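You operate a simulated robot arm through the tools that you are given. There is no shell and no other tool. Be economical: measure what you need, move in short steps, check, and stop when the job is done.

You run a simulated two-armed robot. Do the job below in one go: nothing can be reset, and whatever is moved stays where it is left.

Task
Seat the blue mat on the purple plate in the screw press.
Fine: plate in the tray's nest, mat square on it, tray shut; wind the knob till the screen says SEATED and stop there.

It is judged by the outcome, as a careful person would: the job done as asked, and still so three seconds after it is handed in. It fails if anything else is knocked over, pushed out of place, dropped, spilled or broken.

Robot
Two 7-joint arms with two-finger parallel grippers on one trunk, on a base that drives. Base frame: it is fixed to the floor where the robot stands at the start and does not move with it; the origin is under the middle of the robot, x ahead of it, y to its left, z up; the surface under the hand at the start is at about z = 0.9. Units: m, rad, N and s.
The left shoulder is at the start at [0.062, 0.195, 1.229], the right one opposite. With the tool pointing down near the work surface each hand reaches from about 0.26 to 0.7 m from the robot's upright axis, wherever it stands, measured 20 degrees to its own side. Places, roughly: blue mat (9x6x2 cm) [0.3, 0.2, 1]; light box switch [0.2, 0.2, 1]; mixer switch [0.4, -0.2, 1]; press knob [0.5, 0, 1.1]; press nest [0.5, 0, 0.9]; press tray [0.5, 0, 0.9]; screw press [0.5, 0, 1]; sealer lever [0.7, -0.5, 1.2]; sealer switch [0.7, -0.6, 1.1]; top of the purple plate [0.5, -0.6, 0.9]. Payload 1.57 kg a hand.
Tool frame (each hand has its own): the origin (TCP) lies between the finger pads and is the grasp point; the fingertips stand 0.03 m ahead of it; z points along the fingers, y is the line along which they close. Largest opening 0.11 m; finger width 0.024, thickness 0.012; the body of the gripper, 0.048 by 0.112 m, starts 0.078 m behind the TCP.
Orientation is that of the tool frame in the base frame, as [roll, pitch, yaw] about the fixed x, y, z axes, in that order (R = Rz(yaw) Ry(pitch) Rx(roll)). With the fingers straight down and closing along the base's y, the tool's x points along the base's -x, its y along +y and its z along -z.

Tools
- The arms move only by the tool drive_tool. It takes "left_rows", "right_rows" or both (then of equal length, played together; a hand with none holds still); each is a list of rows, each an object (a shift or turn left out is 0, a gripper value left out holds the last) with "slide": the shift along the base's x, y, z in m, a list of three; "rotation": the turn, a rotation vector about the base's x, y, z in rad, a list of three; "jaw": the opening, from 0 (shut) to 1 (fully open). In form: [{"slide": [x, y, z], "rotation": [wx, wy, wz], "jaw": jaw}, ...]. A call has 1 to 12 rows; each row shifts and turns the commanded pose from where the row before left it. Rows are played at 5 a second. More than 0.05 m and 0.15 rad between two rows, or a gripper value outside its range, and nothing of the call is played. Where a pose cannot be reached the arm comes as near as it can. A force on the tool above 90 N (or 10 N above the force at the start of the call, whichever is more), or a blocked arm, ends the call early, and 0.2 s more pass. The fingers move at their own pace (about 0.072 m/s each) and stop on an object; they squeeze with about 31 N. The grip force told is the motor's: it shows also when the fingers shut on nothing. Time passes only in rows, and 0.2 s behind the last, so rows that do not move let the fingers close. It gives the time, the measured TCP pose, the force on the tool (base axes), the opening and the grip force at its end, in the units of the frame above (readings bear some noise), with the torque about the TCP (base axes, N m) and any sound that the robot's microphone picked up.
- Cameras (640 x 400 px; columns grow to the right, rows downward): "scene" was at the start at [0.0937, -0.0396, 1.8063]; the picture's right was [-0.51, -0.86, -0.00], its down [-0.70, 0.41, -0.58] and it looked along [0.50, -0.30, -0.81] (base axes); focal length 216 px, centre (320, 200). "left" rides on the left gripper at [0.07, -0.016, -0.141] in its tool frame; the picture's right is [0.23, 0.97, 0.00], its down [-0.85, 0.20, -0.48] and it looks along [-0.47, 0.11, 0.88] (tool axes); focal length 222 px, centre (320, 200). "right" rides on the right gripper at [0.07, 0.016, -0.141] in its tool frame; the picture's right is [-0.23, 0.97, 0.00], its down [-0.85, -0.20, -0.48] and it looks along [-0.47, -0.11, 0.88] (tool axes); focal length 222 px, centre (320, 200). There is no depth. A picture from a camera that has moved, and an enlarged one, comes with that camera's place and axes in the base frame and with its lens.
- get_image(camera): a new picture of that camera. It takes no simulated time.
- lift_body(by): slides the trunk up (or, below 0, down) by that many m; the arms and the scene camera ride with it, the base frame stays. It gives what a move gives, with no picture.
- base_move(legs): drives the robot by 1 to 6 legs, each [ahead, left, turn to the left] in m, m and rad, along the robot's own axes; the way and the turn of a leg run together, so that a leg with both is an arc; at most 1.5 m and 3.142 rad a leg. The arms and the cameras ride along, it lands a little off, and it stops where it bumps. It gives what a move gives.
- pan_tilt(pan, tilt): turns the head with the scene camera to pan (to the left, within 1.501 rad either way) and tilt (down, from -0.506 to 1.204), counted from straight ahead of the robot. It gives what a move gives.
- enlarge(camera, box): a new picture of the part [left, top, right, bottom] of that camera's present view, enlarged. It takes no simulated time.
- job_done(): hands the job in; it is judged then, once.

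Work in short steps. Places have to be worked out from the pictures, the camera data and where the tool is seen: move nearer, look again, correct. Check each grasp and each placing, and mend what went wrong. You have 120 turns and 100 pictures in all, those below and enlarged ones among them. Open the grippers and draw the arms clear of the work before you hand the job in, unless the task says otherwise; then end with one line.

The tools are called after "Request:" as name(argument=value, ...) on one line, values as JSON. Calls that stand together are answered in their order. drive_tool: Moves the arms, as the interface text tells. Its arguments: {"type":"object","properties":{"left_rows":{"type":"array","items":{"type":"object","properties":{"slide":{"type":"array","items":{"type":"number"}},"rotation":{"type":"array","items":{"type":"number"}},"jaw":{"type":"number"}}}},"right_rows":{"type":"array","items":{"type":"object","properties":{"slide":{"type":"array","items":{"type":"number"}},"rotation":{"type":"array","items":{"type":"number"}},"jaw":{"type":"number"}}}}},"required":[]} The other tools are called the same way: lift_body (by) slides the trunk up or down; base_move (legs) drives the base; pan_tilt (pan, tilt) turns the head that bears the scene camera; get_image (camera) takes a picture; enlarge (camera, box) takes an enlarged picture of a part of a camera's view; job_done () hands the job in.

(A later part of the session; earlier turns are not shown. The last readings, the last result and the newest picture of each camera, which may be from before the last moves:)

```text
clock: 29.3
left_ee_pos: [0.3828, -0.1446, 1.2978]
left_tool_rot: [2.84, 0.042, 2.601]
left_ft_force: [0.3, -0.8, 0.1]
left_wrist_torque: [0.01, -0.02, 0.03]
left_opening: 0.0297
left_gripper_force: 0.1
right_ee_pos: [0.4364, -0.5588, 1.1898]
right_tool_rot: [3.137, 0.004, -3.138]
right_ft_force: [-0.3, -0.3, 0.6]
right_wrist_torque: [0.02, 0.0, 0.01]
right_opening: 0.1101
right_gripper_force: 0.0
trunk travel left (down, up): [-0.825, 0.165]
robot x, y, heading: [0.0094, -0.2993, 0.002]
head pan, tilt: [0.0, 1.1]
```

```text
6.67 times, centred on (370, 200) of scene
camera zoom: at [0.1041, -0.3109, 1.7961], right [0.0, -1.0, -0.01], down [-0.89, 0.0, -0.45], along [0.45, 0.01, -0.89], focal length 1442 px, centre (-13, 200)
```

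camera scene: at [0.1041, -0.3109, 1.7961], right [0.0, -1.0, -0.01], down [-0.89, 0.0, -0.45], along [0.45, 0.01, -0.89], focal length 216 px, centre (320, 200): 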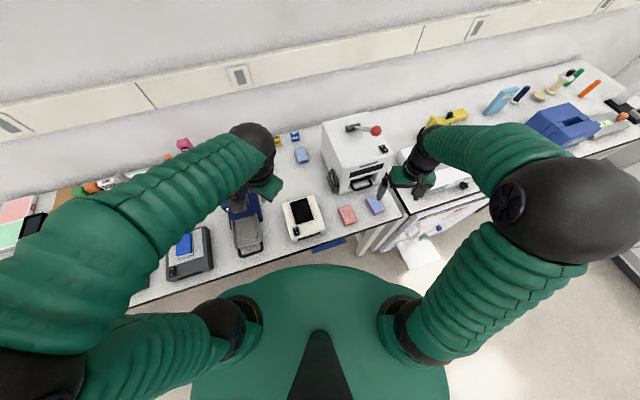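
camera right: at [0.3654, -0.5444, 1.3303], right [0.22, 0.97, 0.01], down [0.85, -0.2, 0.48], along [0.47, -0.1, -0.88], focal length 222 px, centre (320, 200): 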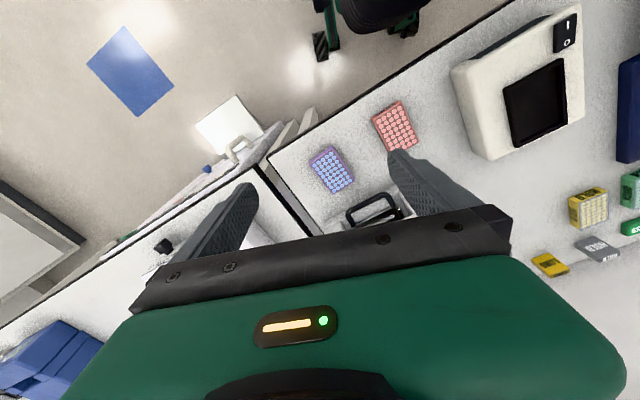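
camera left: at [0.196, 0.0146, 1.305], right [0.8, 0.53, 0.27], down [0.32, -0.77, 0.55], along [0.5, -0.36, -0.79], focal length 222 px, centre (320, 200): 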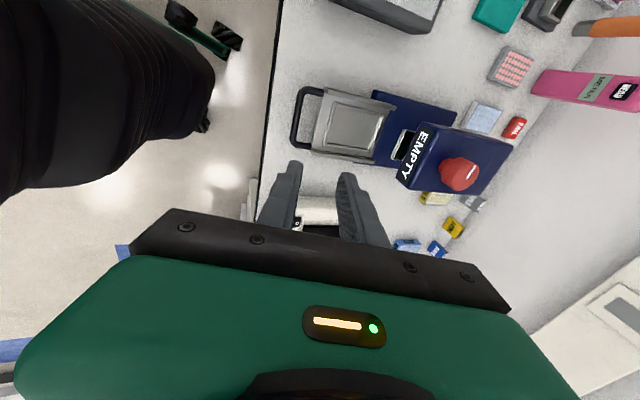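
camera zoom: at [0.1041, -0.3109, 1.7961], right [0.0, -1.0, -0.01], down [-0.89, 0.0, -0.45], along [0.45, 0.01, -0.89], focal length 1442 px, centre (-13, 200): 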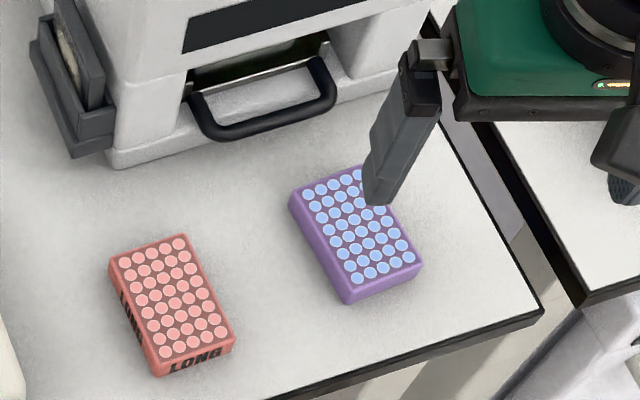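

The purple plate is centred near (0.526, -0.553), long axis at about 0.40 rad, ~5 cm across. I turn the right hand to close across its short side and hover above.

Request:
drive_tool(right_rows=[{"slide": [0.03, 0.002, -0.03], "rotation": [0, 0, 0.133], "jaw": 0.8}, {"slide": [0.03, 0.002, -0.03], "rotation": [0, 0, 0.133]}, {"slide": [0.03, 0.002, -0.04], "rotation": [0, 0, 0.133]}, {"slide": [0.0, 0.0, -0.045]}, {}, {}])

Request:
get_image(camera="right")

Request:
enlarge(camera="scene", box=[330, 150, 450, 240])

```text
clock: 30.7
left_ee_pos: [0.3817, -0.1321, 1.2961]
left_tool_rot: [2.849, 0.044, 2.601]
left_ft_force: [-0.5, 0.4, -0.2]
left_wrist_torque: [-0.01, 0.04, -0.01]
left_opening: 0.0297
left_gripper_force: 0.2
right_ee_pos: [0.5258, -0.5423, 1.0468]
right_tool_rot: [-3.14, 0.005, -2.736]
right_ft_force: [-0.3, -0.5, -0.1]
right_wrist_torque: [0.0, -0.02, 0.0]
right_opening: 0.0879
right_gripper_force: 0.1
trunk travel left (down, up): [-0.825, 0.165]
robot x, y, heading: [0.0151, -0.2982, 0.003]
head pan, tilt: [0.0, 1.1]
```

```text
65 pictures are left
camera right: at [0.4553, -0.5546, 1.1877], right [-0.17, 0.98, 0.0], down [0.86, 0.15, 0.48], along [0.48, 0.08, -0.88], focal length 222 px, centre (320, 200)
```

right: 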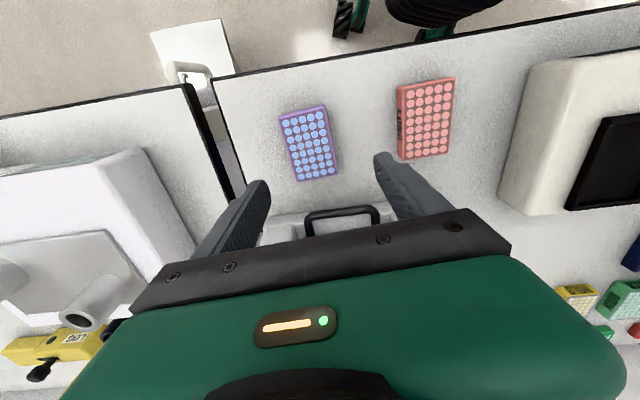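

```text
4.44 times, centred on (390, 195) of scene
camera zoom: at [0.1044, -0.2946, 1.7961], right [0.0, -1.0, 0.0], down [-0.89, 0.0, -0.45], along [0.45, 0.0, -0.89], focal length 961 px, centre (9, 222)
```

zoom: 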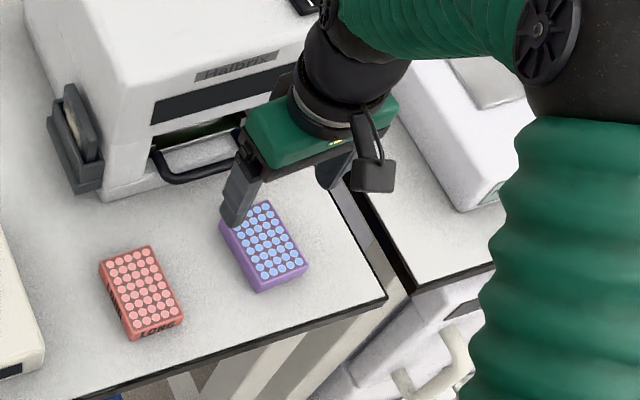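

Plate centre refined to (0.528, -0.554), yaw 0.375. I shift over it and descend to TCP z≈0.943.

Request:
drive_tool(right_rows=[{"slide": [0.002, -0.0117, -0.01], "rotation": [0, 0, -0.03]}, {"slide": [0, 0, -0.03]}, {"slide": [0, 0, -0.025]}, {"slide": [0, 0, -0.02]}, {"slide": [0, 0, -0.019]}, {}])

Request:
enlarge(camera="right", box=[200, 60, 460, 240])

Request:
enlarge(camera="scene", box=[340, 170, 430, 240])

```text
clock: 32.1
left_ee_pos: [0.3818, -0.1358, 1.2983]
left_tool_rot: [2.845, 0.045, 2.602]
left_ft_force: [0.2, 0.1, -0.2]
left_wrist_torque: [0.0, -0.01, -0.01]
left_opening: 0.0296
left_gripper_force: 0.1
right_ee_pos: [0.5266, -0.5583, 0.9412]
right_tool_rot: [-3.142, 0.007, -2.765]
right_ft_force: [0.3, 0.2, -0.4]
right_wrist_torque: [0.0, -0.03, 0.0]
right_opening: 0.0879
right_gripper_force: 0.0
trunk travel left (down, up): [-0.825, 0.165]
robot x, y, heading: [0.0126, -0.3032, 0.005]
head pan, tilt: [0.0, 1.1]
```

```text
2.22 times, centred on (330, 150) of right
camera zoom: at [0.4561, -0.5687, 1.0822], right [-0.14, 0.99, 0.0], down [0.87, 0.13, 0.48], along [0.48, 0.07, -0.88], focal length 494 px, centre (298, 311)
```

zoom: 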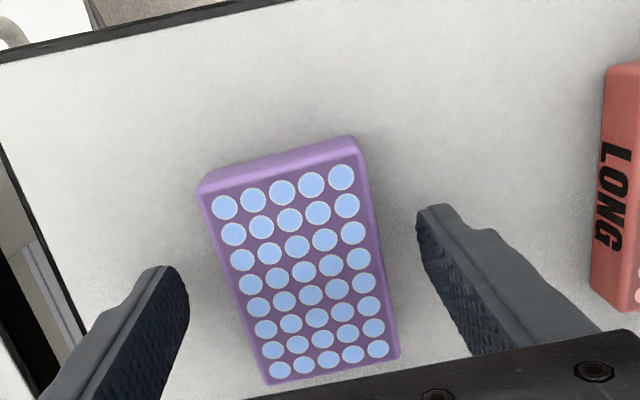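

```text
5.71 times, centred on (385, 205) of scene
camera zoom: at [0.1054, -0.3006, 1.7961], right [0.0, -1.0, 0.0], down [-0.89, 0.0, -0.45], along [0.45, 0.0, -0.89], focal length 1236 px, centre (-51, 171)
```

zoom: 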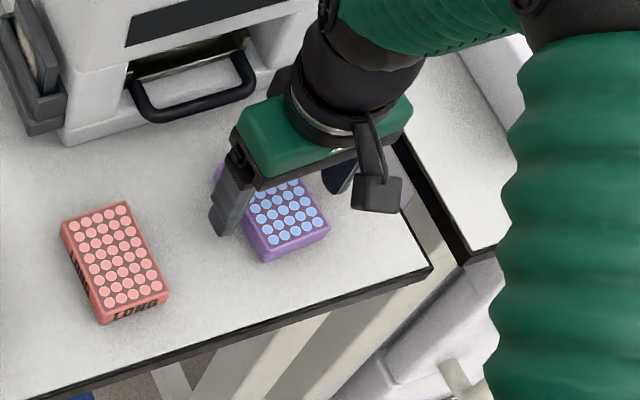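

Nearly centred; I nudge +3 mm in y, align the yaw and close gently.

Request:
drive_tool(right_rows=[{"slide": [0.0, 0.003, 0.0], "rotation": [0, 0, 0.025]}, {"jaw": 0.4}, {"jaw": 0.0}, {}, {}])

Request:
enlarge(camera="right", box=[200, 60, 460, 240])

```text
clock: 33.3
left_ee_pos: [0.3836, -0.1357, 1.2971]
left_tool_rot: [2.847, 0.042, 2.603]
left_ft_force: [0.5, -0.3, 0.3]
left_wrist_torque: [-0.01, -0.02, 0.02]
left_opening: 0.0297
left_gripper_force: 0.1
right_ee_pos: [0.5272, -0.5541, 0.9412]
right_tool_rot: [-3.141, 0.005, -2.743]
right_ft_force: [0.1, 0.2, 0.0]
right_wrist_torque: [0.02, -0.01, 0.01]
right_opening: 0.0548
right_gripper_force: 31.0
trunk travel left (down, up): [-0.825, 0.165]
robot x, y, heading: [0.0129, -0.2964, 0.001]
head pan, tilt: [0.0, 1.1]
```

```text
2.22 times, centred on (330, 150) of right
camera zoom: at [0.4566, -0.5671, 1.0824], right [-0.17, 0.99, 0.0], down [0.86, 0.15, 0.48], along [0.48, 0.08, -0.88], focal length 494 px, centre (298, 311)
```

zoom: 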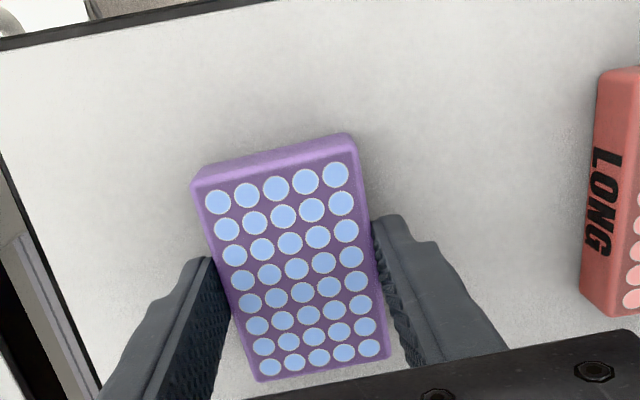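

Plate gripped (55 mm wide). I lift it straight up, check it, then carry it by the base to the press side.

Request:
drive_tool(right_rows=[{"slide": [0, 0, 0.02]}, {"slide": [0, 0, 0.04]}, {"slide": [-0.01, 0, 0.045]}, {"slide": [-0.02, 0, 0.045]}, {"slide": [-0.02, 0, 0.045]}, {"slide": [-0.02, 0, 0.03]}, {}])

Request:
get_image(camera="right")

```text
clock: 34.9
left_ee_pos: [0.3835, -0.1352, 1.2975]
left_tool_rot: [2.847, 0.044, 2.604]
left_ft_force: [0.2, -0.9, -0.5]
left_wrist_torque: [0.0, 0.0, 0.02]
left_opening: 0.0297
left_gripper_force: 0.1
right_ee_pos: [0.4569, -0.5542, 1.1665]
right_tool_rot: [3.141, 0.003, -2.743]
right_ft_force: [-0.3, 0.2, 0.2]
right_wrist_torque: [0.01, 0.02, 0.02]
right_opening: 0.0549
right_gripper_force: 31.5
trunk travel left (down, up): [-0.825, 0.165]
robot x, y, heading: [0.0126, -0.2996, 0.001]
head pan, tilt: [0.0, 1.1]
```

```text
60 pictures are left
camera right: at [0.3868, -0.5669, 1.3079], right [-0.17, 0.99, 0.0], down [0.86, 0.15, 0.48], along [0.47, 0.08, -0.88], focal length 222 px, centre (320, 200)
```

right: 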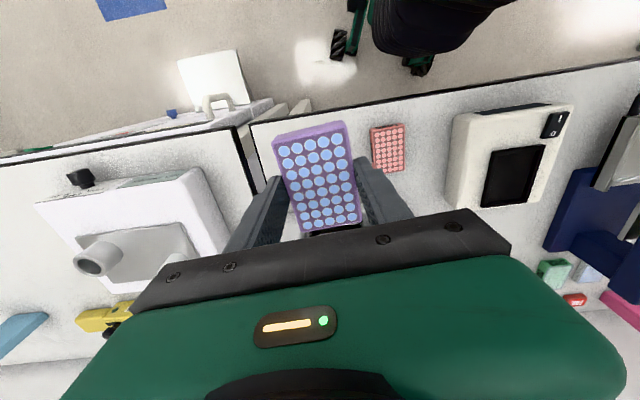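

Request:
base_move(legs=[[-0.11, 0, 0], [0, 0.44, 0]])

Request:
get_image(camera="scene")

Request:
get_image(camera="right")

```text
clock: 38.3
left_ee_pos: [0.2705, 0.3034, 1.2995]
left_tool_rot: [2.843, 0.043, 2.605]
left_ft_force: [0.6, 0.2, -0.4]
left_wrist_torque: [0.0, -0.01, -0.03]
left_opening: 0.0296
left_gripper_force: 0.0
right_ee_pos: [0.3446, -0.113, 1.1669]
right_tool_rot: [3.14, 0.007, -2.74]
right_ft_force: [0.2, -0.1, -0.5]
right_wrist_torque: [0.01, -0.01, -0.04]
right_opening: 0.0551
right_gripper_force: 31.2
trunk travel left (down, up): [-0.825, 0.165]
robot x, y, heading: [-0.102, 0.1437, 0.007]
head pan, tilt: [0.0, 1.1]
```

```text
59 pictures are left
camera scene: at [-0.0078, 0.1376, 1.7961], right [0.01, -1.0, 0.0], down [-0.89, 0.0, -0.45], along [0.45, 0.01, -0.89], focal length 216 px, centre (320, 200)
```

scene: 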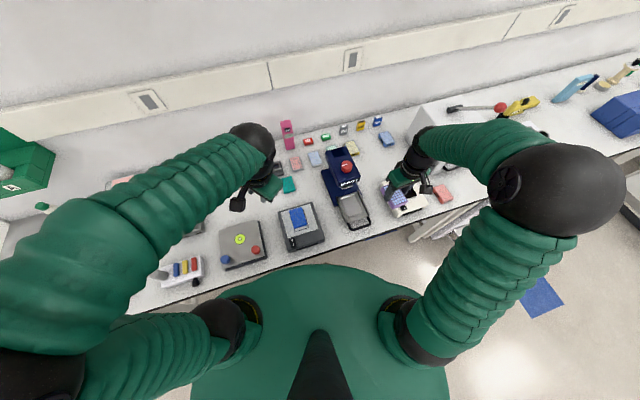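

```text
58 pictures are left
camera right: at [0.2747, -0.1276, 1.3074], right [-0.17, 0.99, 0.0], down [0.86, 0.15, 0.48], along [0.48, 0.09, -0.88], focal length 222 px, centre (320, 200)
```

right: 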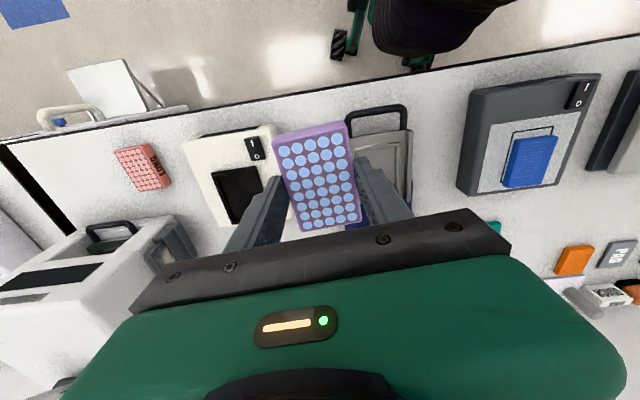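

Now I zoom the scene camera on the tray's nest to locate it precisely.

Request:
enlarge(camera="scene", box=[310, 140, 400, 240])

```text
4.00 times, centred on (355, 190) of scene
camera zoom: at [-0.0078, 0.1376, 1.7961], right [0.01, -1.0, 0.0], down [-0.89, 0.0, -0.45], along [0.45, 0.01, -0.89], focal length 865 px, centre (180, 240)
```

zoom: 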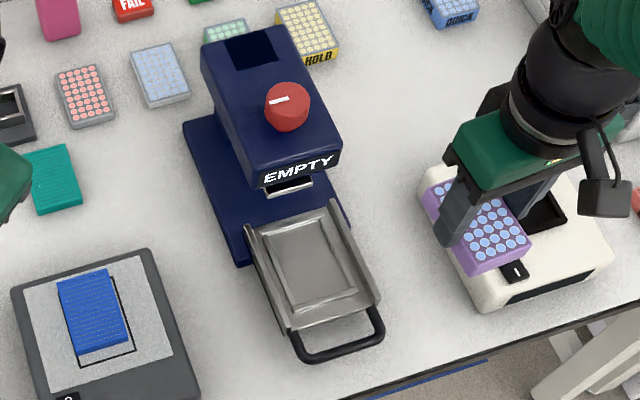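

Request:
enlarge(camera="scene", box=[368, 186, 410, 236])

Request:
enlarge(camera="scene", box=[325, 175, 380, 235])

```text
8.00 times, centred on (389, 211) of scene
camera zoom: at [-0.0078, 0.1376, 1.7961], right [0.01, -1.0, 0.0], down [-0.89, 0.0, -0.45], along [0.45, 0.01, -0.89], focal length 1730 px, centre (-232, 112)
```

zoom: 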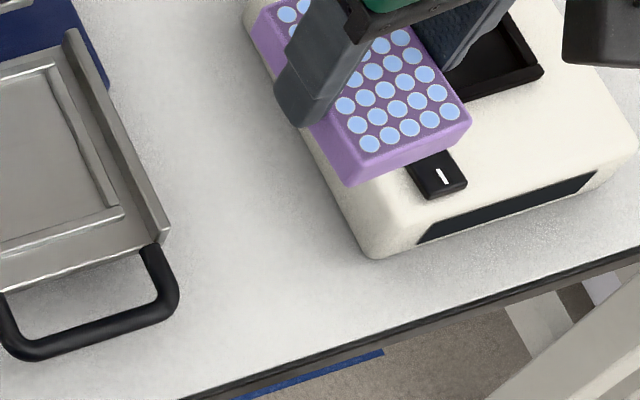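

```text
6.67 times, centred on (352, 205) of scene
camera zoom: at [-0.0078, 0.1376, 1.7961], right [0.01, -1.0, 0.0], down [-0.89, 0.0, -0.45], along [0.45, 0.01, -0.89], focal length 1442 px, centre (103, 167)
```

zoom: 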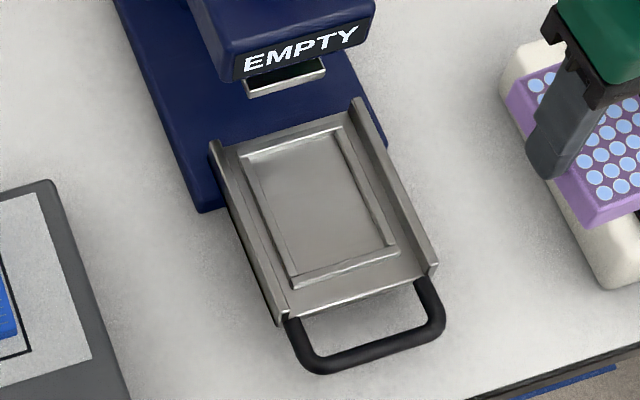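

The nest centre estimates to about (0.408, 0.003) with yaw ≈0.33, long axis along the tray travel. I bring the left wrist camera nearer for a second view to fix its height.

Request:
drive_tool(left_rows=[{"slide": [0.01, -0.04, -0.015]}, {"slide": [0.01, -0.04, -0.015]}, {"slide": [0.01, -0.04, -0.015]}, {"slide": [0.0, -0.03, -0.015]}, {}, {}])

Request:
get_image(camera="left")

```text
clock: 39.7
left_ee_pos: [0.2998, 0.1583, 1.2383]
left_tool_rot: [2.847, 0.045, 2.606]
left_ft_force: [-0.6, 0.5, 0.2]
left_wrist_torque: [-0.02, -0.03, -0.02]
left_opening: 0.0297
left_gripper_force: 0.0
right_ee_pos: [0.3449, -0.1106, 1.1676]
right_tool_rot: [-3.14, 0.006, -2.74]
right_ft_force: [-0.8, -0.8, 0.0]
right_wrist_torque: [0.01, 0.0, -0.03]
right_opening: 0.0551
right_gripper_force: 31.5
trunk travel left (down, up): [-0.825, 0.165]
robot x, y, heading: [-0.0997, 0.1426, 0.006]
head pan, tilt: [0.0, 1.1]
```

```text
54 pictures are left
camera left: at [0.2062, 0.1474, 1.3646], right [0.27, 0.92, 0.27], down [0.74, -0.38, 0.55], along [0.62, 0.05, -0.79], focal length 222 px, centre (320, 200)
```

left: 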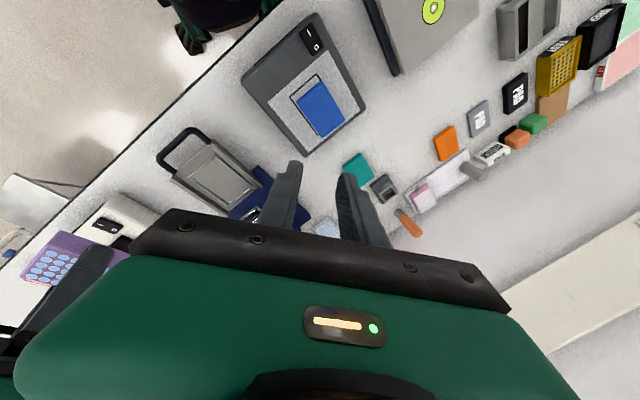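

Request:
enlarge(camera="left", box=[145, 115, 285, 220])

```text
3.81 times, centred on (215, 168) of left
camera zoom: at [0.2062, 0.1474, 1.3646], right [0.27, 0.92, 0.27], down [0.74, -0.38, 0.55], along [0.62, 0.05, -0.79], focal length 846 px, centre (720, 324)
```

zoom: 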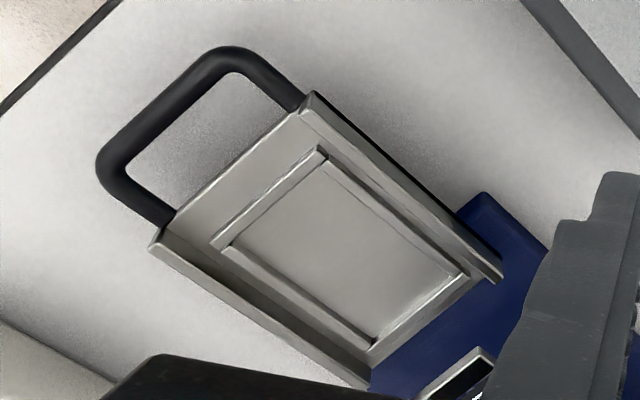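

Nest centre ≈ (0.409, 0.001), yaw ≈ 0.335. I move the plate over it at height and lower partway, while pulling the left hand aside.

Request:
drive_tool(right_rows=[{"slide": [0.0213, 0.0373, 0], "rotation": [0, 0, -0.022]}, {"slide": [0.0213, 0.0373, 0], "rotation": [0, 0, -0.022]}, {"slide": [0.0213, 0.0373, 0], "rotation": [0, 0, -0.022]}, {"slide": [0, 0, -0.045]}, {"slide": [0, 0, -0.045]}, {"slide": [0, 0, -0.03]}, {}, {}])

Request:
get_image(camera="right")

Request:
get_image(camera="left")

```text
clock: 41.5
left_ee_pos: [0.2998, 0.1572, 1.2386]
left_tool_rot: [2.846, 0.046, 2.605]
left_ft_force: [0.8, -0.1, -0.1]
left_wrist_torque: [-0.03, 0.01, 0.02]
left_opening: 0.03
left_gripper_force: 0.1
right_ee_pos: [0.4085, 0.0011, 1.0465]
right_tool_rot: [-3.141, 0.005, -2.807]
right_ft_force: [-0.4, 0.1, 0.0]
right_wrist_torque: [0.01, 0.0, 0.0]
right_opening: 0.055
right_gripper_force: 31.0
trunk travel left (down, up): [-0.825, 0.165]
robot x, y, heading: [-0.0976, 0.1444, 0.003]
head pan, tilt: [0.0, 1.1]
```

```text
52 pictures are left
camera right: at [0.337, -0.0075, 1.1884], right [-0.11, 0.99, 0.0], down [0.87, 0.09, 0.48], along [0.48, 0.05, -0.88], focal length 222 px, centre (320, 200)
```

right: 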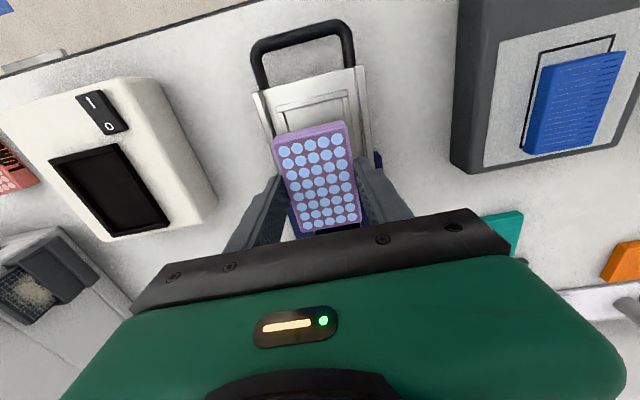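

```text
51 pictures are left
camera left: at [0.2062, 0.1467, 1.3646], right [0.27, 0.92, 0.27], down [0.74, -0.38, 0.55], along [0.62, 0.05, -0.79], focal length 222 px, centre (320, 200)
```

left: 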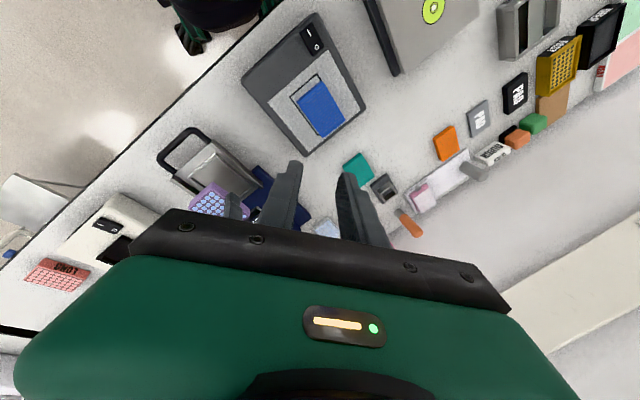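

Lower another 5 cm and check alignment in zoomed views.

Request:
drive_tool(right_rows=[{"slide": [0, 0, -0.03]}, {"slide": [0, 0, -0.025]}, {}, {}])

Request:
enlarge(camera="right", box=[220, 20, 440, 240])

Request:
enlarge(camera="left", box=[145, 115, 285, 220])

```text
clock: 42.5
left_ee_pos: [0.3007, 0.156, 1.2377]
left_tool_rot: [2.845, 0.046, 2.606]
left_ft_force: [0.1, -0.5, 0.4]
left_wrist_torque: [-0.01, -0.01, 0.0]
left_opening: 0.0297
left_gripper_force: 0.1
right_ee_pos: [0.4085, -0.0011, 0.9924]
right_tool_rot: [-3.141, 0.006, -2.807]
right_ft_force: [0.3, 0.1, -0.3]
right_wrist_torque: [0.01, -0.03, -0.01]
right_opening: 0.0547
right_gripper_force: 31.1
trunk travel left (down, up): [-0.825, 0.165]
robot x, y, heading: [-0.1026, 0.1431, 0.001]
head pan, tilt: [0.0, 1.1]
```

```text
1.82 times, centred on (330, 130) of right
camera zoom: at [0.3369, -0.0083, 1.1334], right [-0.11, 0.99, 0.0], down [0.87, 0.09, 0.48], along [0.48, 0.05, -0.88], focal length 404 px, centre (302, 327)
```

zoom: 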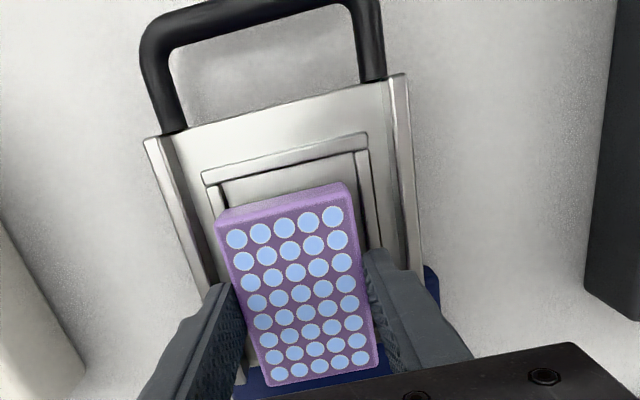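

```text
3.81 times, centred on (215, 168) of left
camera zoom: at [0.2062, 0.1456, 1.3646], right [0.27, 0.92, 0.27], down [0.74, -0.38, 0.55], along [0.62, 0.05, -0.79], focal length 846 px, centre (720, 324)
```

zoom: 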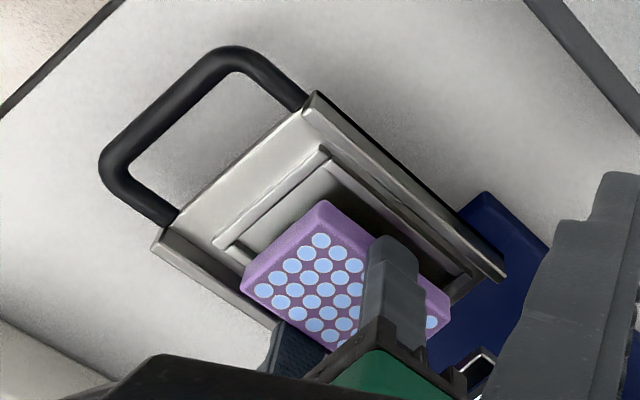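

Alignment is good; target is ~2 mm forward/left. I lower in small steps watching the force.

Request:
drive_tool(right_rows=[{"slide": [0.0015, 0.002, -0.008]}, {"slide": [0, 0, -0.006]}, {"slide": [0, 0, -0.004]}, {}])

Request:
enlarge(camera="right", box=[220, 20, 440, 240])

```text
clock: 43.5
left_ee_pos: [0.2996, 0.1561, 1.2381]
left_tool_rot: [2.845, 0.045, 2.607]
left_ft_force: [0.7, 0.9, 0.2]
left_wrist_torque: [-0.03, 0.02, 0.0]
left_opening: 0.0297
left_gripper_force: 0.0
right_ee_pos: [0.41, 0.0014, 0.9751]
right_tool_rot: [-3.14, 0.008, -2.809]
right_ft_force: [1.8, -1.8, 17.3]
right_wrist_torque: [0.03, -0.06, -0.02]
right_opening: 0.0549
right_gripper_force: 31.1
trunk travel left (down, up): [-0.825, 0.165]
robot x, y, heading: [-0.1019, 0.1406, 0.008]
head pan, tilt: [0.0, 1.1]
```

```text
1.82 times, centred on (330, 130) of right
camera zoom: at [0.3374, -0.0062, 1.1162], right [-0.11, 0.99, 0.0], down [0.87, 0.09, 0.49], along [0.48, 0.05, -0.87], focal length 404 px, centre (302, 327)
```

zoom: 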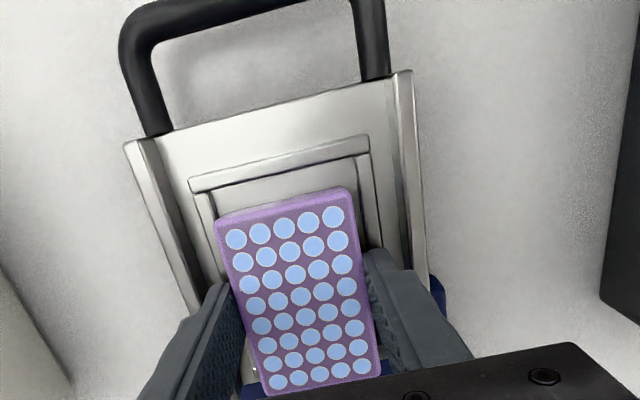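

Contact at 17 N; I check whether it's on the floor or riding the back lip.

Request:
enlarge(camera="left", box=[165, 140, 265, 220])

Request:
enlarge(camera="scene", box=[325, 175, 385, 235])

```text
5.00 times, centred on (215, 180) of left
camera zoom: at [0.2048, 0.1459, 1.365], right [0.27, 0.92, 0.27], down [0.74, -0.38, 0.55], along [0.62, 0.05, -0.79], focal length 1111 px, centre (845, 300)
```

zoom: 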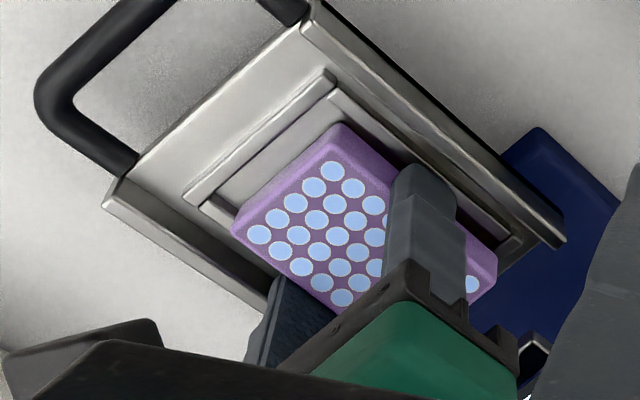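

```text
6.67 times, centred on (355, 205) of scene
camera zoom: at [-0.0099, 0.1421, 1.7964], right [0.01, -1.0, 0.0], down [-0.89, 0.0, -0.45], along [0.45, 0.0, -0.89], focal length 1442 px, centre (87, 167)
```

zoom: 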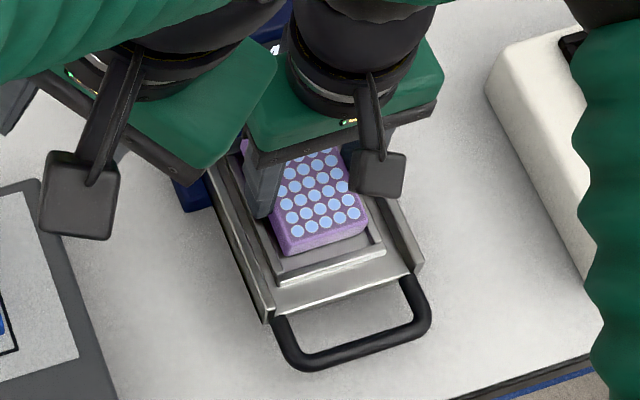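

The plate sits ~5 mm too far back, riding the back lip. I raise slightly, shift forward (toward the handle) and lower again.

Request:
drive_tool(right_rows=[{"slide": [0, 0, 0.008]}, {"slide": [-0.005, -0.0017, 0]}, {"slide": [0, 0, -0.006]}, {"slide": [0, 0, -0.004]}, {}])

Request:
enlarge(camera="left", box=[165, 140, 265, 220])

Request:
enlarge(camera="scene", box=[340, 190, 385, 235])

```text
clock: 44.7
left_ee_pos: [0.2993, 0.1574, 1.2379]
left_tool_rot: [2.845, 0.047, 2.605]
left_ft_force: [0.4, 0.2, -0.5]
left_wrist_torque: [0.05, 0.0, -0.01]
left_opening: 0.0295
left_gripper_force: 0.1
right_ee_pos: [0.4048, 0.0012, 0.9751]
right_tool_rot: [-3.14, 0.012, -2.807]
right_ft_force: [2.1, -0.7, 21.9]
right_wrist_torque: [-0.1, 0.09, -0.06]
right_opening: 0.0549
right_gripper_force: 31.2
trunk travel left (down, up): [-0.825, 0.165]
robot x, y, heading: [-0.1046, 0.1443, 0.006]
head pan, tilt: [0.0, 1.1]
```

```text
5.00 times, centred on (215, 180) of left
camera zoom: at [0.2044, 0.1462, 1.3654], right [0.27, 0.92, 0.27], down [0.74, -0.38, 0.56], along [0.62, 0.05, -0.79], focal length 1111 px, centre (845, 300)
```

zoom: 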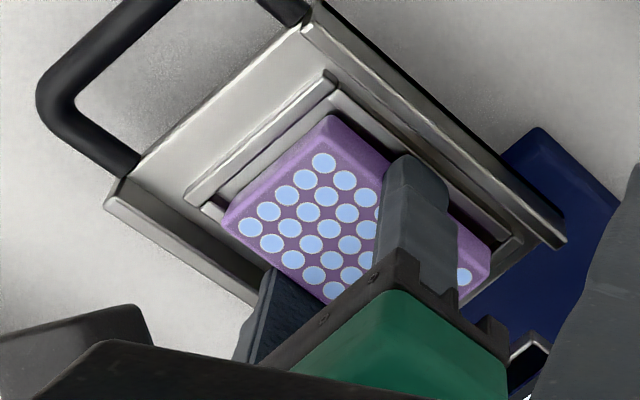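

```text
8.89 times, centred on (362, 212) of scene
camera zoom: at [-0.0103, 0.1426, 1.7967], right [0.01, -1.0, 0.0], down [-0.89, 0.0, -0.45], along [0.45, 0.0, -0.89], focal length 1922 px, centre (-58, 89)
```

zoom: 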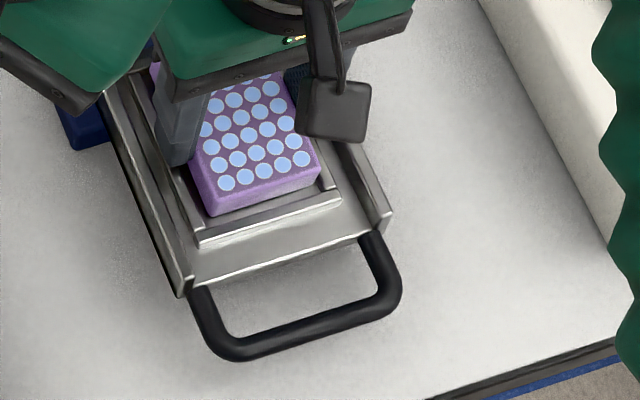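

Plate appears within the lips. I relieve the force, open slightly (62 mm, to stay inside the side walls) and lift straight off.

Request:
drive_tool(right_rows=[{"slide": [0, 0, 0.002]}, {"jaw": 0.565}, {}, {"slide": [0, 0, 0.01]}, {"slide": [0, 0, 0.03]}, {"slide": [0, 0, 0.04]}, {"slide": [-0.02, -0.03, 0.02]}, {}])

Request:
enlarge(camera="right", box=[250, 20, 450, 220])

Request:
enlarge(camera="left", box=[165, 140, 265, 220])

```text
clock: 46.5
left_ee_pos: [0.3011, 0.1557, 1.2368]
left_tool_rot: [2.845, 0.045, 2.606]
left_ft_force: [-0.3, 0.6, 0.4]
left_wrist_torque: [0.01, 0.04, -0.03]
left_opening: 0.0295
left_gripper_force: 0.0
right_ee_pos: [0.3864, -0.0307, 1.0739]
right_tool_rot: [-3.142, 0.004, -2.806]
right_ft_force: [-0.6, -0.6, -0.9]
right_wrist_torque: [0.03, 0.02, 0.02]
right_opening: 0.0622
right_gripper_force: 0.1
trunk travel left (down, up): [-0.825, 0.165]
robot x, y, heading: [-0.1001, 0.1419, 0.003]
head pan, tilt: [0.0, 1.1]
```

```text
2.00 times, centred on (350, 120) of right
camera zoom: at [0.3146, -0.0385, 1.2151], right [-0.11, 0.99, 0.0], down [0.87, 0.09, 0.48], along [0.48, 0.05, -0.88], focal length 444 px, centre (260, 360)
```

zoom: 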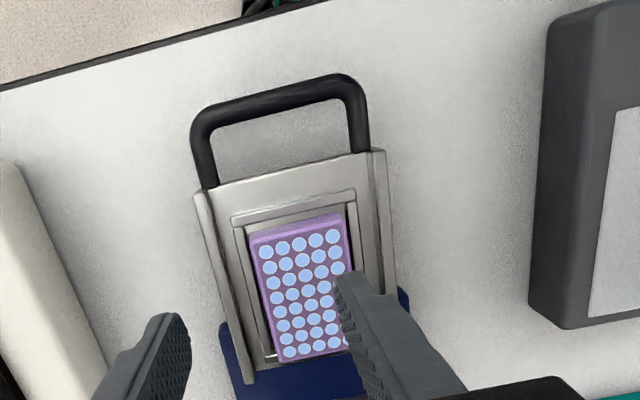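

```text
5.00 times, centred on (215, 180) of left
camera zoom: at [0.2073, 0.1442, 1.3643], right [0.27, 0.92, 0.27], down [0.74, -0.38, 0.55], along [0.61, 0.05, -0.79], focal length 1111 px, centre (845, 300)
```

zoom: 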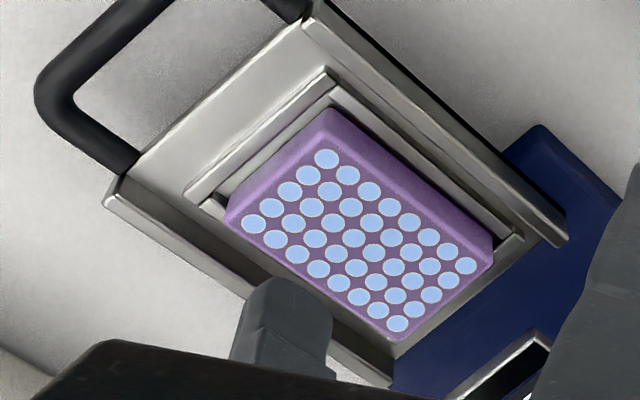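

Placed; I shift the right hand back for an unobstructed look at all four lips.

Request:
drive_tool(right_rows=[{"slide": [0.02, -0.04, 0.02]}, {"slide": [0.02, -0.04, 0.02]}, {}])

Request:
get_image(camera="right")

Request:
enlarge(camera="scene", box=[325, 170, 385, 235])

```text
clock: 47.3
left_ee_pos: [0.3004, 0.1557, 1.2376]
left_tool_rot: [2.845, 0.043, 2.604]
left_ft_force: [-0.3, 0.6, 0.7]
left_wrist_torque: [0.01, -0.04, 0.0]
left_opening: 0.0297
left_gripper_force: 0.1
right_ee_pos: [0.4248, -0.1115, 1.1131]
right_tool_rot: [3.139, 0.005, -2.807]
right_ft_force: [-0.1, -0.5, -0.8]
right_wrist_torque: [-0.01, 0.02, 0.0]
right_opening: 0.062
right_gripper_force: 0.1
trunk travel left (down, up): [-0.825, 0.165]
robot x, y, heading: [-0.098, 0.1419, 0.006]
head pan, tilt: [0.0, 1.1]
```

```text
41 pictures are left
camera right: at [0.3539, -0.1199, 1.2546], right [-0.11, 0.99, 0.0], down [0.87, 0.09, 0.48], along [0.48, 0.05, -0.88], focal length 222 px, centre (320, 200)
```

right: 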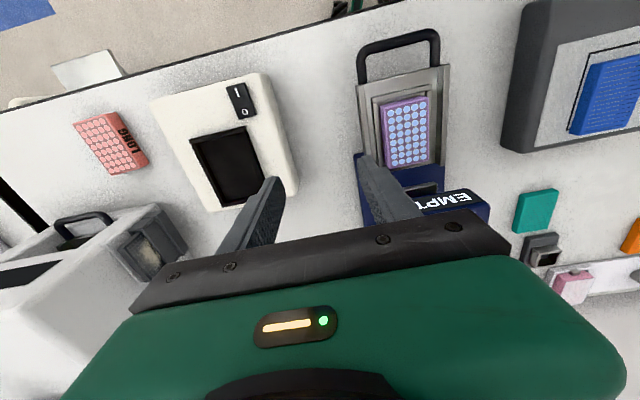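

```text
6.15 times, centred on (355, 202) of scene
camera zoom: at [-0.0057, 0.1377, 1.796], right [0.01, -1.0, 0.0], down [-0.89, 0.0, -0.45], along [0.45, 0.0, -0.89], focal length 1331 px, centre (105, 185)
```

zoom: 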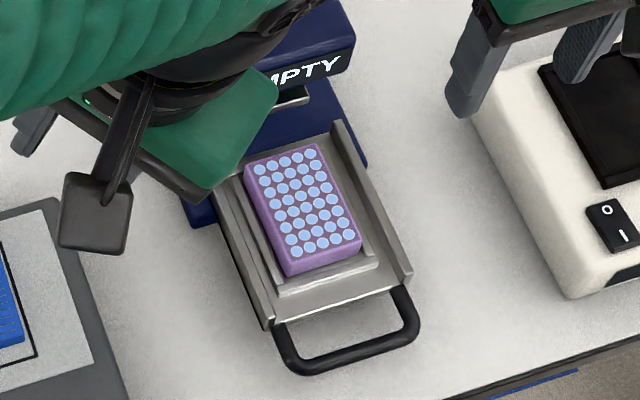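

Request:
enlarge(camera="right", box=[345, 20, 465, 190])

```text
2.35 times, centred on (405, 105) of right
camera zoom: at [0.3539, -0.1199, 1.2546], right [-0.11, 0.99, 0.0], down [0.87, 0.09, 0.48], along [0.48, 0.05, -0.88], focal length 523 px, centre (120, 424)
```

zoom: 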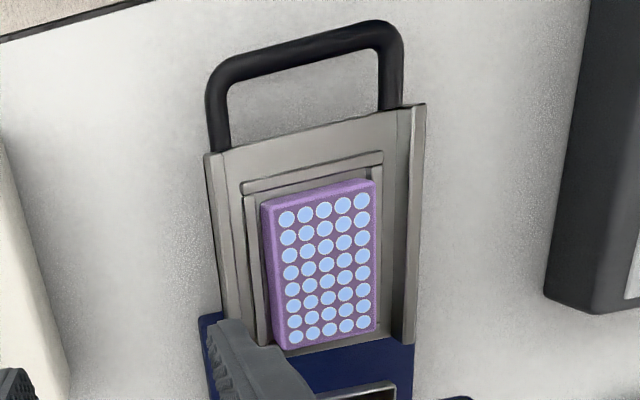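

Request:
enlarge(camera="left", box=[225, 175, 275, 215])

Request:
enlarge(camera="left", box=[190, 145, 250, 195])

```text
10.00 times, centred on (250, 195) of left
camera zoom: at [0.2069, 0.1434, 1.3644], right [0.27, 0.92, 0.27], down [0.74, -0.38, 0.55], along [0.61, 0.05, -0.79], focal length 2221 px, centre (1020, 250)
```

zoom: 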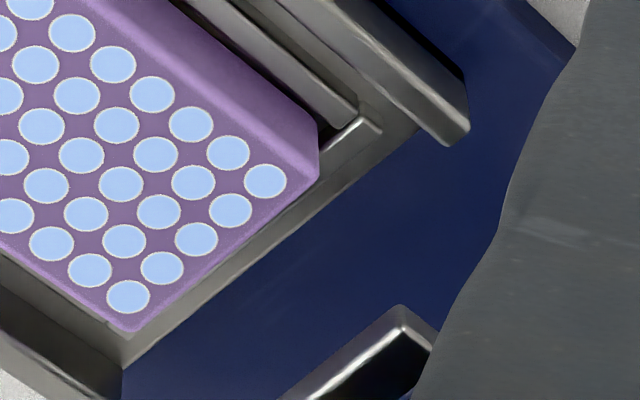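

```text
8.00 times, centred on (220, 170) of left
camera zoom: at [0.2069, 0.1434, 1.3644], right [0.27, 0.92, 0.27], down [0.74, -0.38, 0.55], along [0.61, 0.05, -0.79], focal length 1777 px, centre (1120, 440)
```

zoom: 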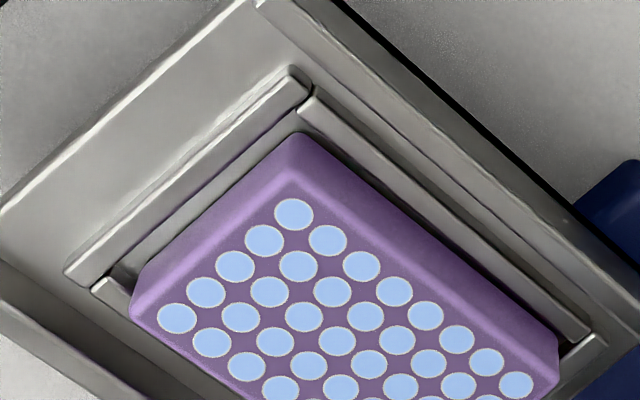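

The plate is inside the lips with ~3.5 mm slack all round. Next the mat, near (0.33, 0.232, 0.96): I straighten the left hand, turn it to the mat and move the right hand aside.

Request:
drive_tool(left_rows=[{"slide": [0.0038, 0.0095, -0.01], "rotation": [-0.1165, 0.0945, 0], "jaw": 0.8}, {"slide": [0.0038, 0.0095, -0.01], "rotation": [-0.1165, 0.0945, 0]}, {"slide": [0.0038, 0.0095, -0.01], "rotation": [0, 0, 0.145]}, {"slide": [0.0038, 0.0095, -0.01], "rotation": [0, 0, 0.145]}, {"slide": [0.0038, 0.0095, -0.02], "rotation": [0, 0, 0.145]}, {"slide": [0.0038, 0.0095, -0.02], "rotation": [0, 0, 0.145]}, {"slide": [0.0038, 0.0095, -0.02], "rotation": [0, 0, 0.145]}, {"slide": [0.0038, 0.0095, -0.02], "rotation": [0, 0, 0.145]}, {}], right_rows=[{"slide": [0, -0.015, 0.01]}, {"slide": [0, -0.015, 0.01]}, {"slide": [0, -0.015, 0.01]}, {"slide": [0, -0.015, 0.01]}, {"slide": [0, -0.015, 0.01]}, {"slide": [0, -0.015, 0.01]}, {"slide": [0, -0.015, 0.01]}, {"slide": [0, -0.015, 0.01]}, {}])

Request:
get_image(camera="left")

Request:
enlarge(camera="scene", box=[260, 140, 380, 250])

```text
clock: 49.3
left_ee_pos: [0.3291, 0.2329, 1.117]
left_tool_rot: [-3.141, 0.002, -2.797]
left_ft_force: [0.9, 0.5, 0.4]
left_wrist_torque: [-0.01, 0.0, 0.0]
left_opening: 0.088
left_gripper_force: 0.0
right_ee_pos: [0.4257, -0.2309, 1.1948]
right_tool_rot: [-3.141, 0.003, -2.805]
right_ft_force: [0.0, 0.0, -0.2]
right_wrist_torque: [-0.02, 0.02, -0.03]
right_opening: 0.0621
right_gripper_force: 0.1
trunk travel left (down, up): [-0.825, 0.165]
robot x, y, heading: [-0.0997, 0.1418, 0.008]
head pan, tilt: [0.0, 1.1]
```

```text
36 pictures are left
camera left: at [0.2688, 0.1928, 1.2578], right [-0.54, 0.84, 0.0], down [0.74, 0.48, 0.48], along [0.4, 0.26, -0.88], focal length 222 px, centre (320, 200)
```

left: 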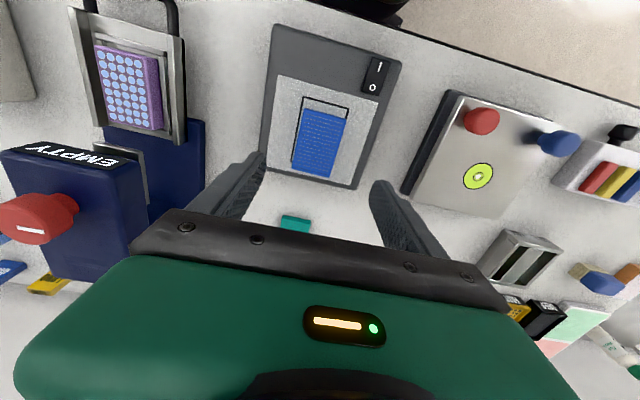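

```text
3.64 times, centred on (320, 195) of scene
camera zoom: at [-0.0056, 0.1407, 1.796], right [0.01, -1.0, 0.0], down [-0.89, 0.0, -0.45], along [0.45, 0.0, -0.89], focal length 786 px, centre (320, 218)
```

zoom: 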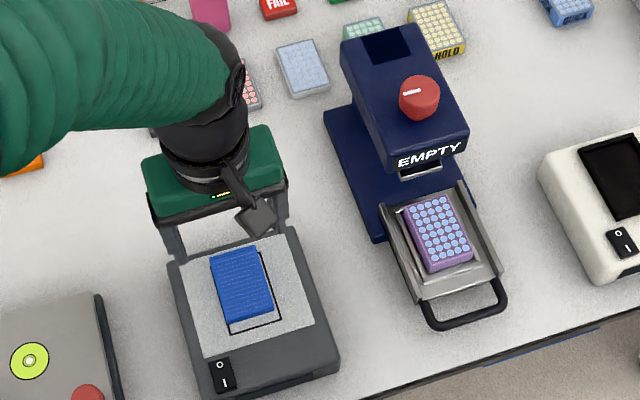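

Mat centre ≈ (0.332, 0.232), top ≈ 0.965, yaw ≈ 0.37. I line up and descend to TCP z≈0.99 and look.

Request:
drive_tool(left_rows=[{"slide": [0.003, -0.001, -0.03], "rotation": [0, 0, 0.025]}, {"slide": [0, 0, -0.04]}, {"slide": [0, 0, -0.037]}, {"slide": [0, 0, -0.02]}, {}])

Request:
enlarge(camera="left", box=[200, 40, 460, 240])

Request:
enlarge(camera="scene", box=[270, 185, 340, 250])

```text
clock: 50.5
left_ee_pos: [0.333, 0.2306, 0.9912]
left_tool_rot: [3.141, 0.001, -2.777]
left_ft_force: [-0.7, -0.2, 0.2]
left_wrist_torque: [0.02, -0.01, -0.01]
left_opening: 0.0879
left_gripper_force: 0.0
right_ee_pos: [0.4263, -0.2303, 1.1953]
right_tool_rot: [3.141, 0.006, -2.808]
right_ft_force: [-0.4, -0.4, 0.6]
right_wrist_torque: [-0.01, -0.01, -0.01]
right_opening: 0.0623
right_gripper_force: 0.0
trunk travel left (down, up): [-0.825, 0.165]
robot x, y, heading: [-0.0994, 0.1399, 0.009]
head pan, tilt: [0.0, 1.1]
```

```text
2.00 times, centred on (330, 140) of left
camera zoom: at [0.2736, 0.1895, 1.1313], right [-0.56, 0.83, 0.0], down [0.73, 0.49, 0.48], along [0.4, 0.27, -0.88], focal length 444 px, centre (300, 320)
```

zoom: 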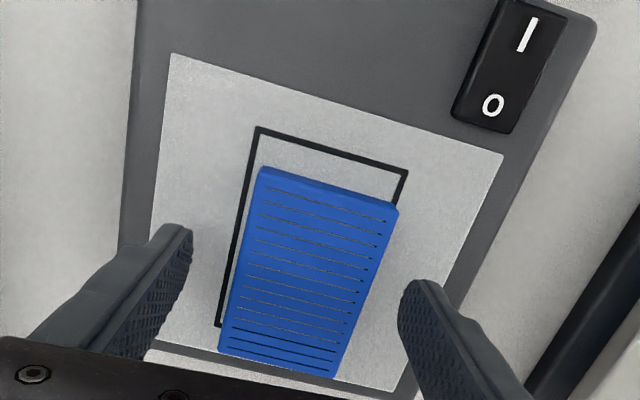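

```text
6.15 times, centred on (305, 218) of scene
camera zoom: at [-0.0055, 0.1407, 1.796], right [0.01, -1.0, 0.0], down [-0.89, 0.0, -0.45], along [0.45, 0.0, -0.89], focal length 1331 px, centre (412, 92)
```

zoom: 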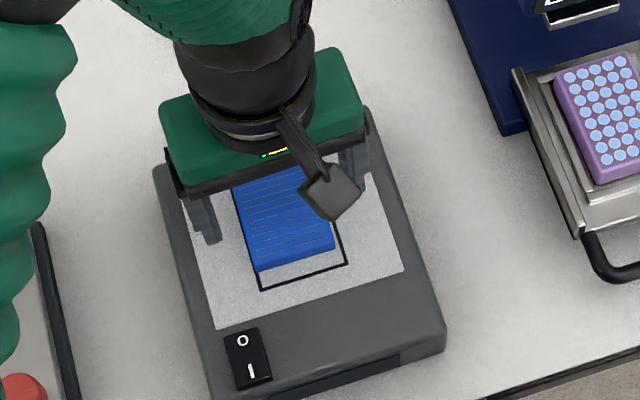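

Refined mat: centre ≈ (0.336, 0.232), yaw ≈ 0.32, size close to the plate's. I correct, descend ~18 mm and close.

Request:
drive_tool(left_rows=[{"slide": [0.003, 0.0015, -0.008], "rotation": [0, 0, -0.045]}, {"slide": [0, 0, -0.01]}, {}, {"jaw": 0.6}, {"jaw": 0.0}, {}, {}])

Request:
enlarge(camera="left", box=[200, 40, 460, 240])

```text
clock: 51.7
left_ee_pos: [0.3324, 0.2373, 0.9803]
left_tool_rot: [-3.141, 0.014, -2.821]
left_ft_force: [-15.3, 11.1, 58.7]
left_wrist_torque: [0.48, 1.29, -0.22]
left_opening: 0.0758
left_gripper_force: 20.2
right_ee_pos: [0.4192, -0.2272, 1.1985]
right_tool_rot: [-3.139, 0.01, -2.805]
right_ft_force: [-0.4, 0.0, 0.7]
right_wrist_torque: [0.01, 0.05, -0.02]
right_opening: 0.0623
right_gripper_force: 0.0
trunk travel left (down, up): [-0.825, 0.165]
robot x, y, heading: [-0.1021, 0.1452, 0.005]
head pan, tilt: [0.0, 1.1]
stopped in row 5 (left hand): the force on the tool passed its limit at 92 N (the readings are from after the stop); the commanded pose is now the measured one
```

```text
2.00 times, centred on (330, 140) of left
camera zoom: at [0.27, 0.1989, 1.1199], right [-0.52, 0.85, 0.0], down [0.74, 0.46, 0.49], along [0.42, 0.25, -0.87], focal length 444 px, centre (300, 320)
```

zoom: 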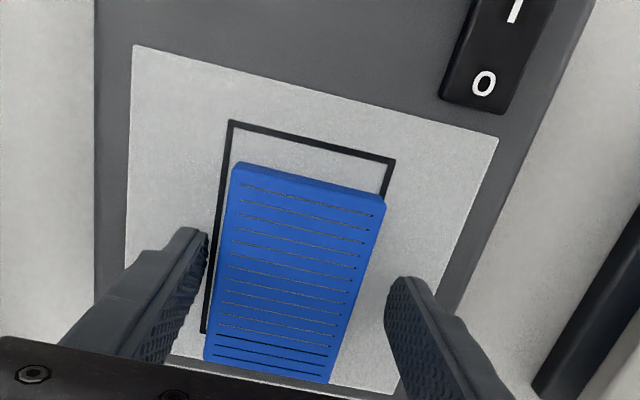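

The fingertips touched the box top (so box top ≈0.950, mat top ≈0.97). I raise 5 mm, recentre and close.

Request:
drive_tool(left_rows=[{"slide": [0, 0, 0.006], "jaw": 0.8}, {"slide": [0.0005, -0.005, 0.0]}, {}, {}])

Request:
enlarge(camera="left", box=[200, 40, 460, 240])

```text
clock: 52.7
left_ee_pos: [0.3397, 0.231, 0.9821]
left_tool_rot: [-3.139, 0.009, -2.822]
left_ft_force: [0.8, 0.2, -1.0]
left_wrist_torque: [0.0, -0.02, 0.05]
left_opening: 0.0878
left_gripper_force: 0.0
right_ee_pos: [0.4271, -0.2292, 1.1942]
right_tool_rot: [-3.141, 0.005, -2.807]
right_ft_force: [0.4, -0.2, -0.1]
right_wrist_torque: [0.01, 0.0, 0.0]
right_opening: 0.0625
right_gripper_force: 0.2
trunk travel left (down, up): [-0.825, 0.165]
robot x, y, heading: [-0.1006, 0.1416, 0.001]
head pan, tilt: [0.0, 1.1]
```

```text
2.00 times, centred on (330, 140) of left
camera zoom: at [0.278, 0.1914, 1.1216], right [-0.52, 0.85, 0.0], down [0.74, 0.46, 0.49], along [0.42, 0.25, -0.87], focal length 444 px, centre (300, 320)
```

zoom: 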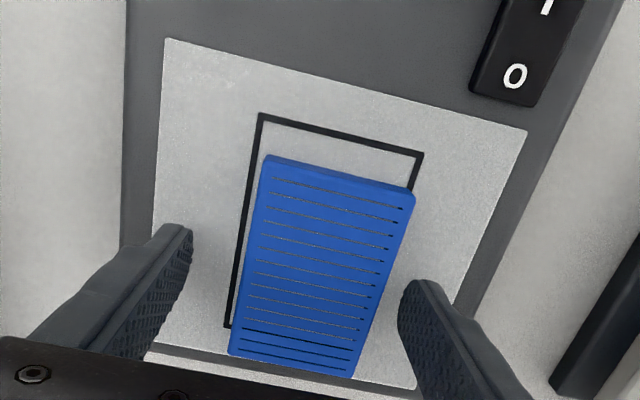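

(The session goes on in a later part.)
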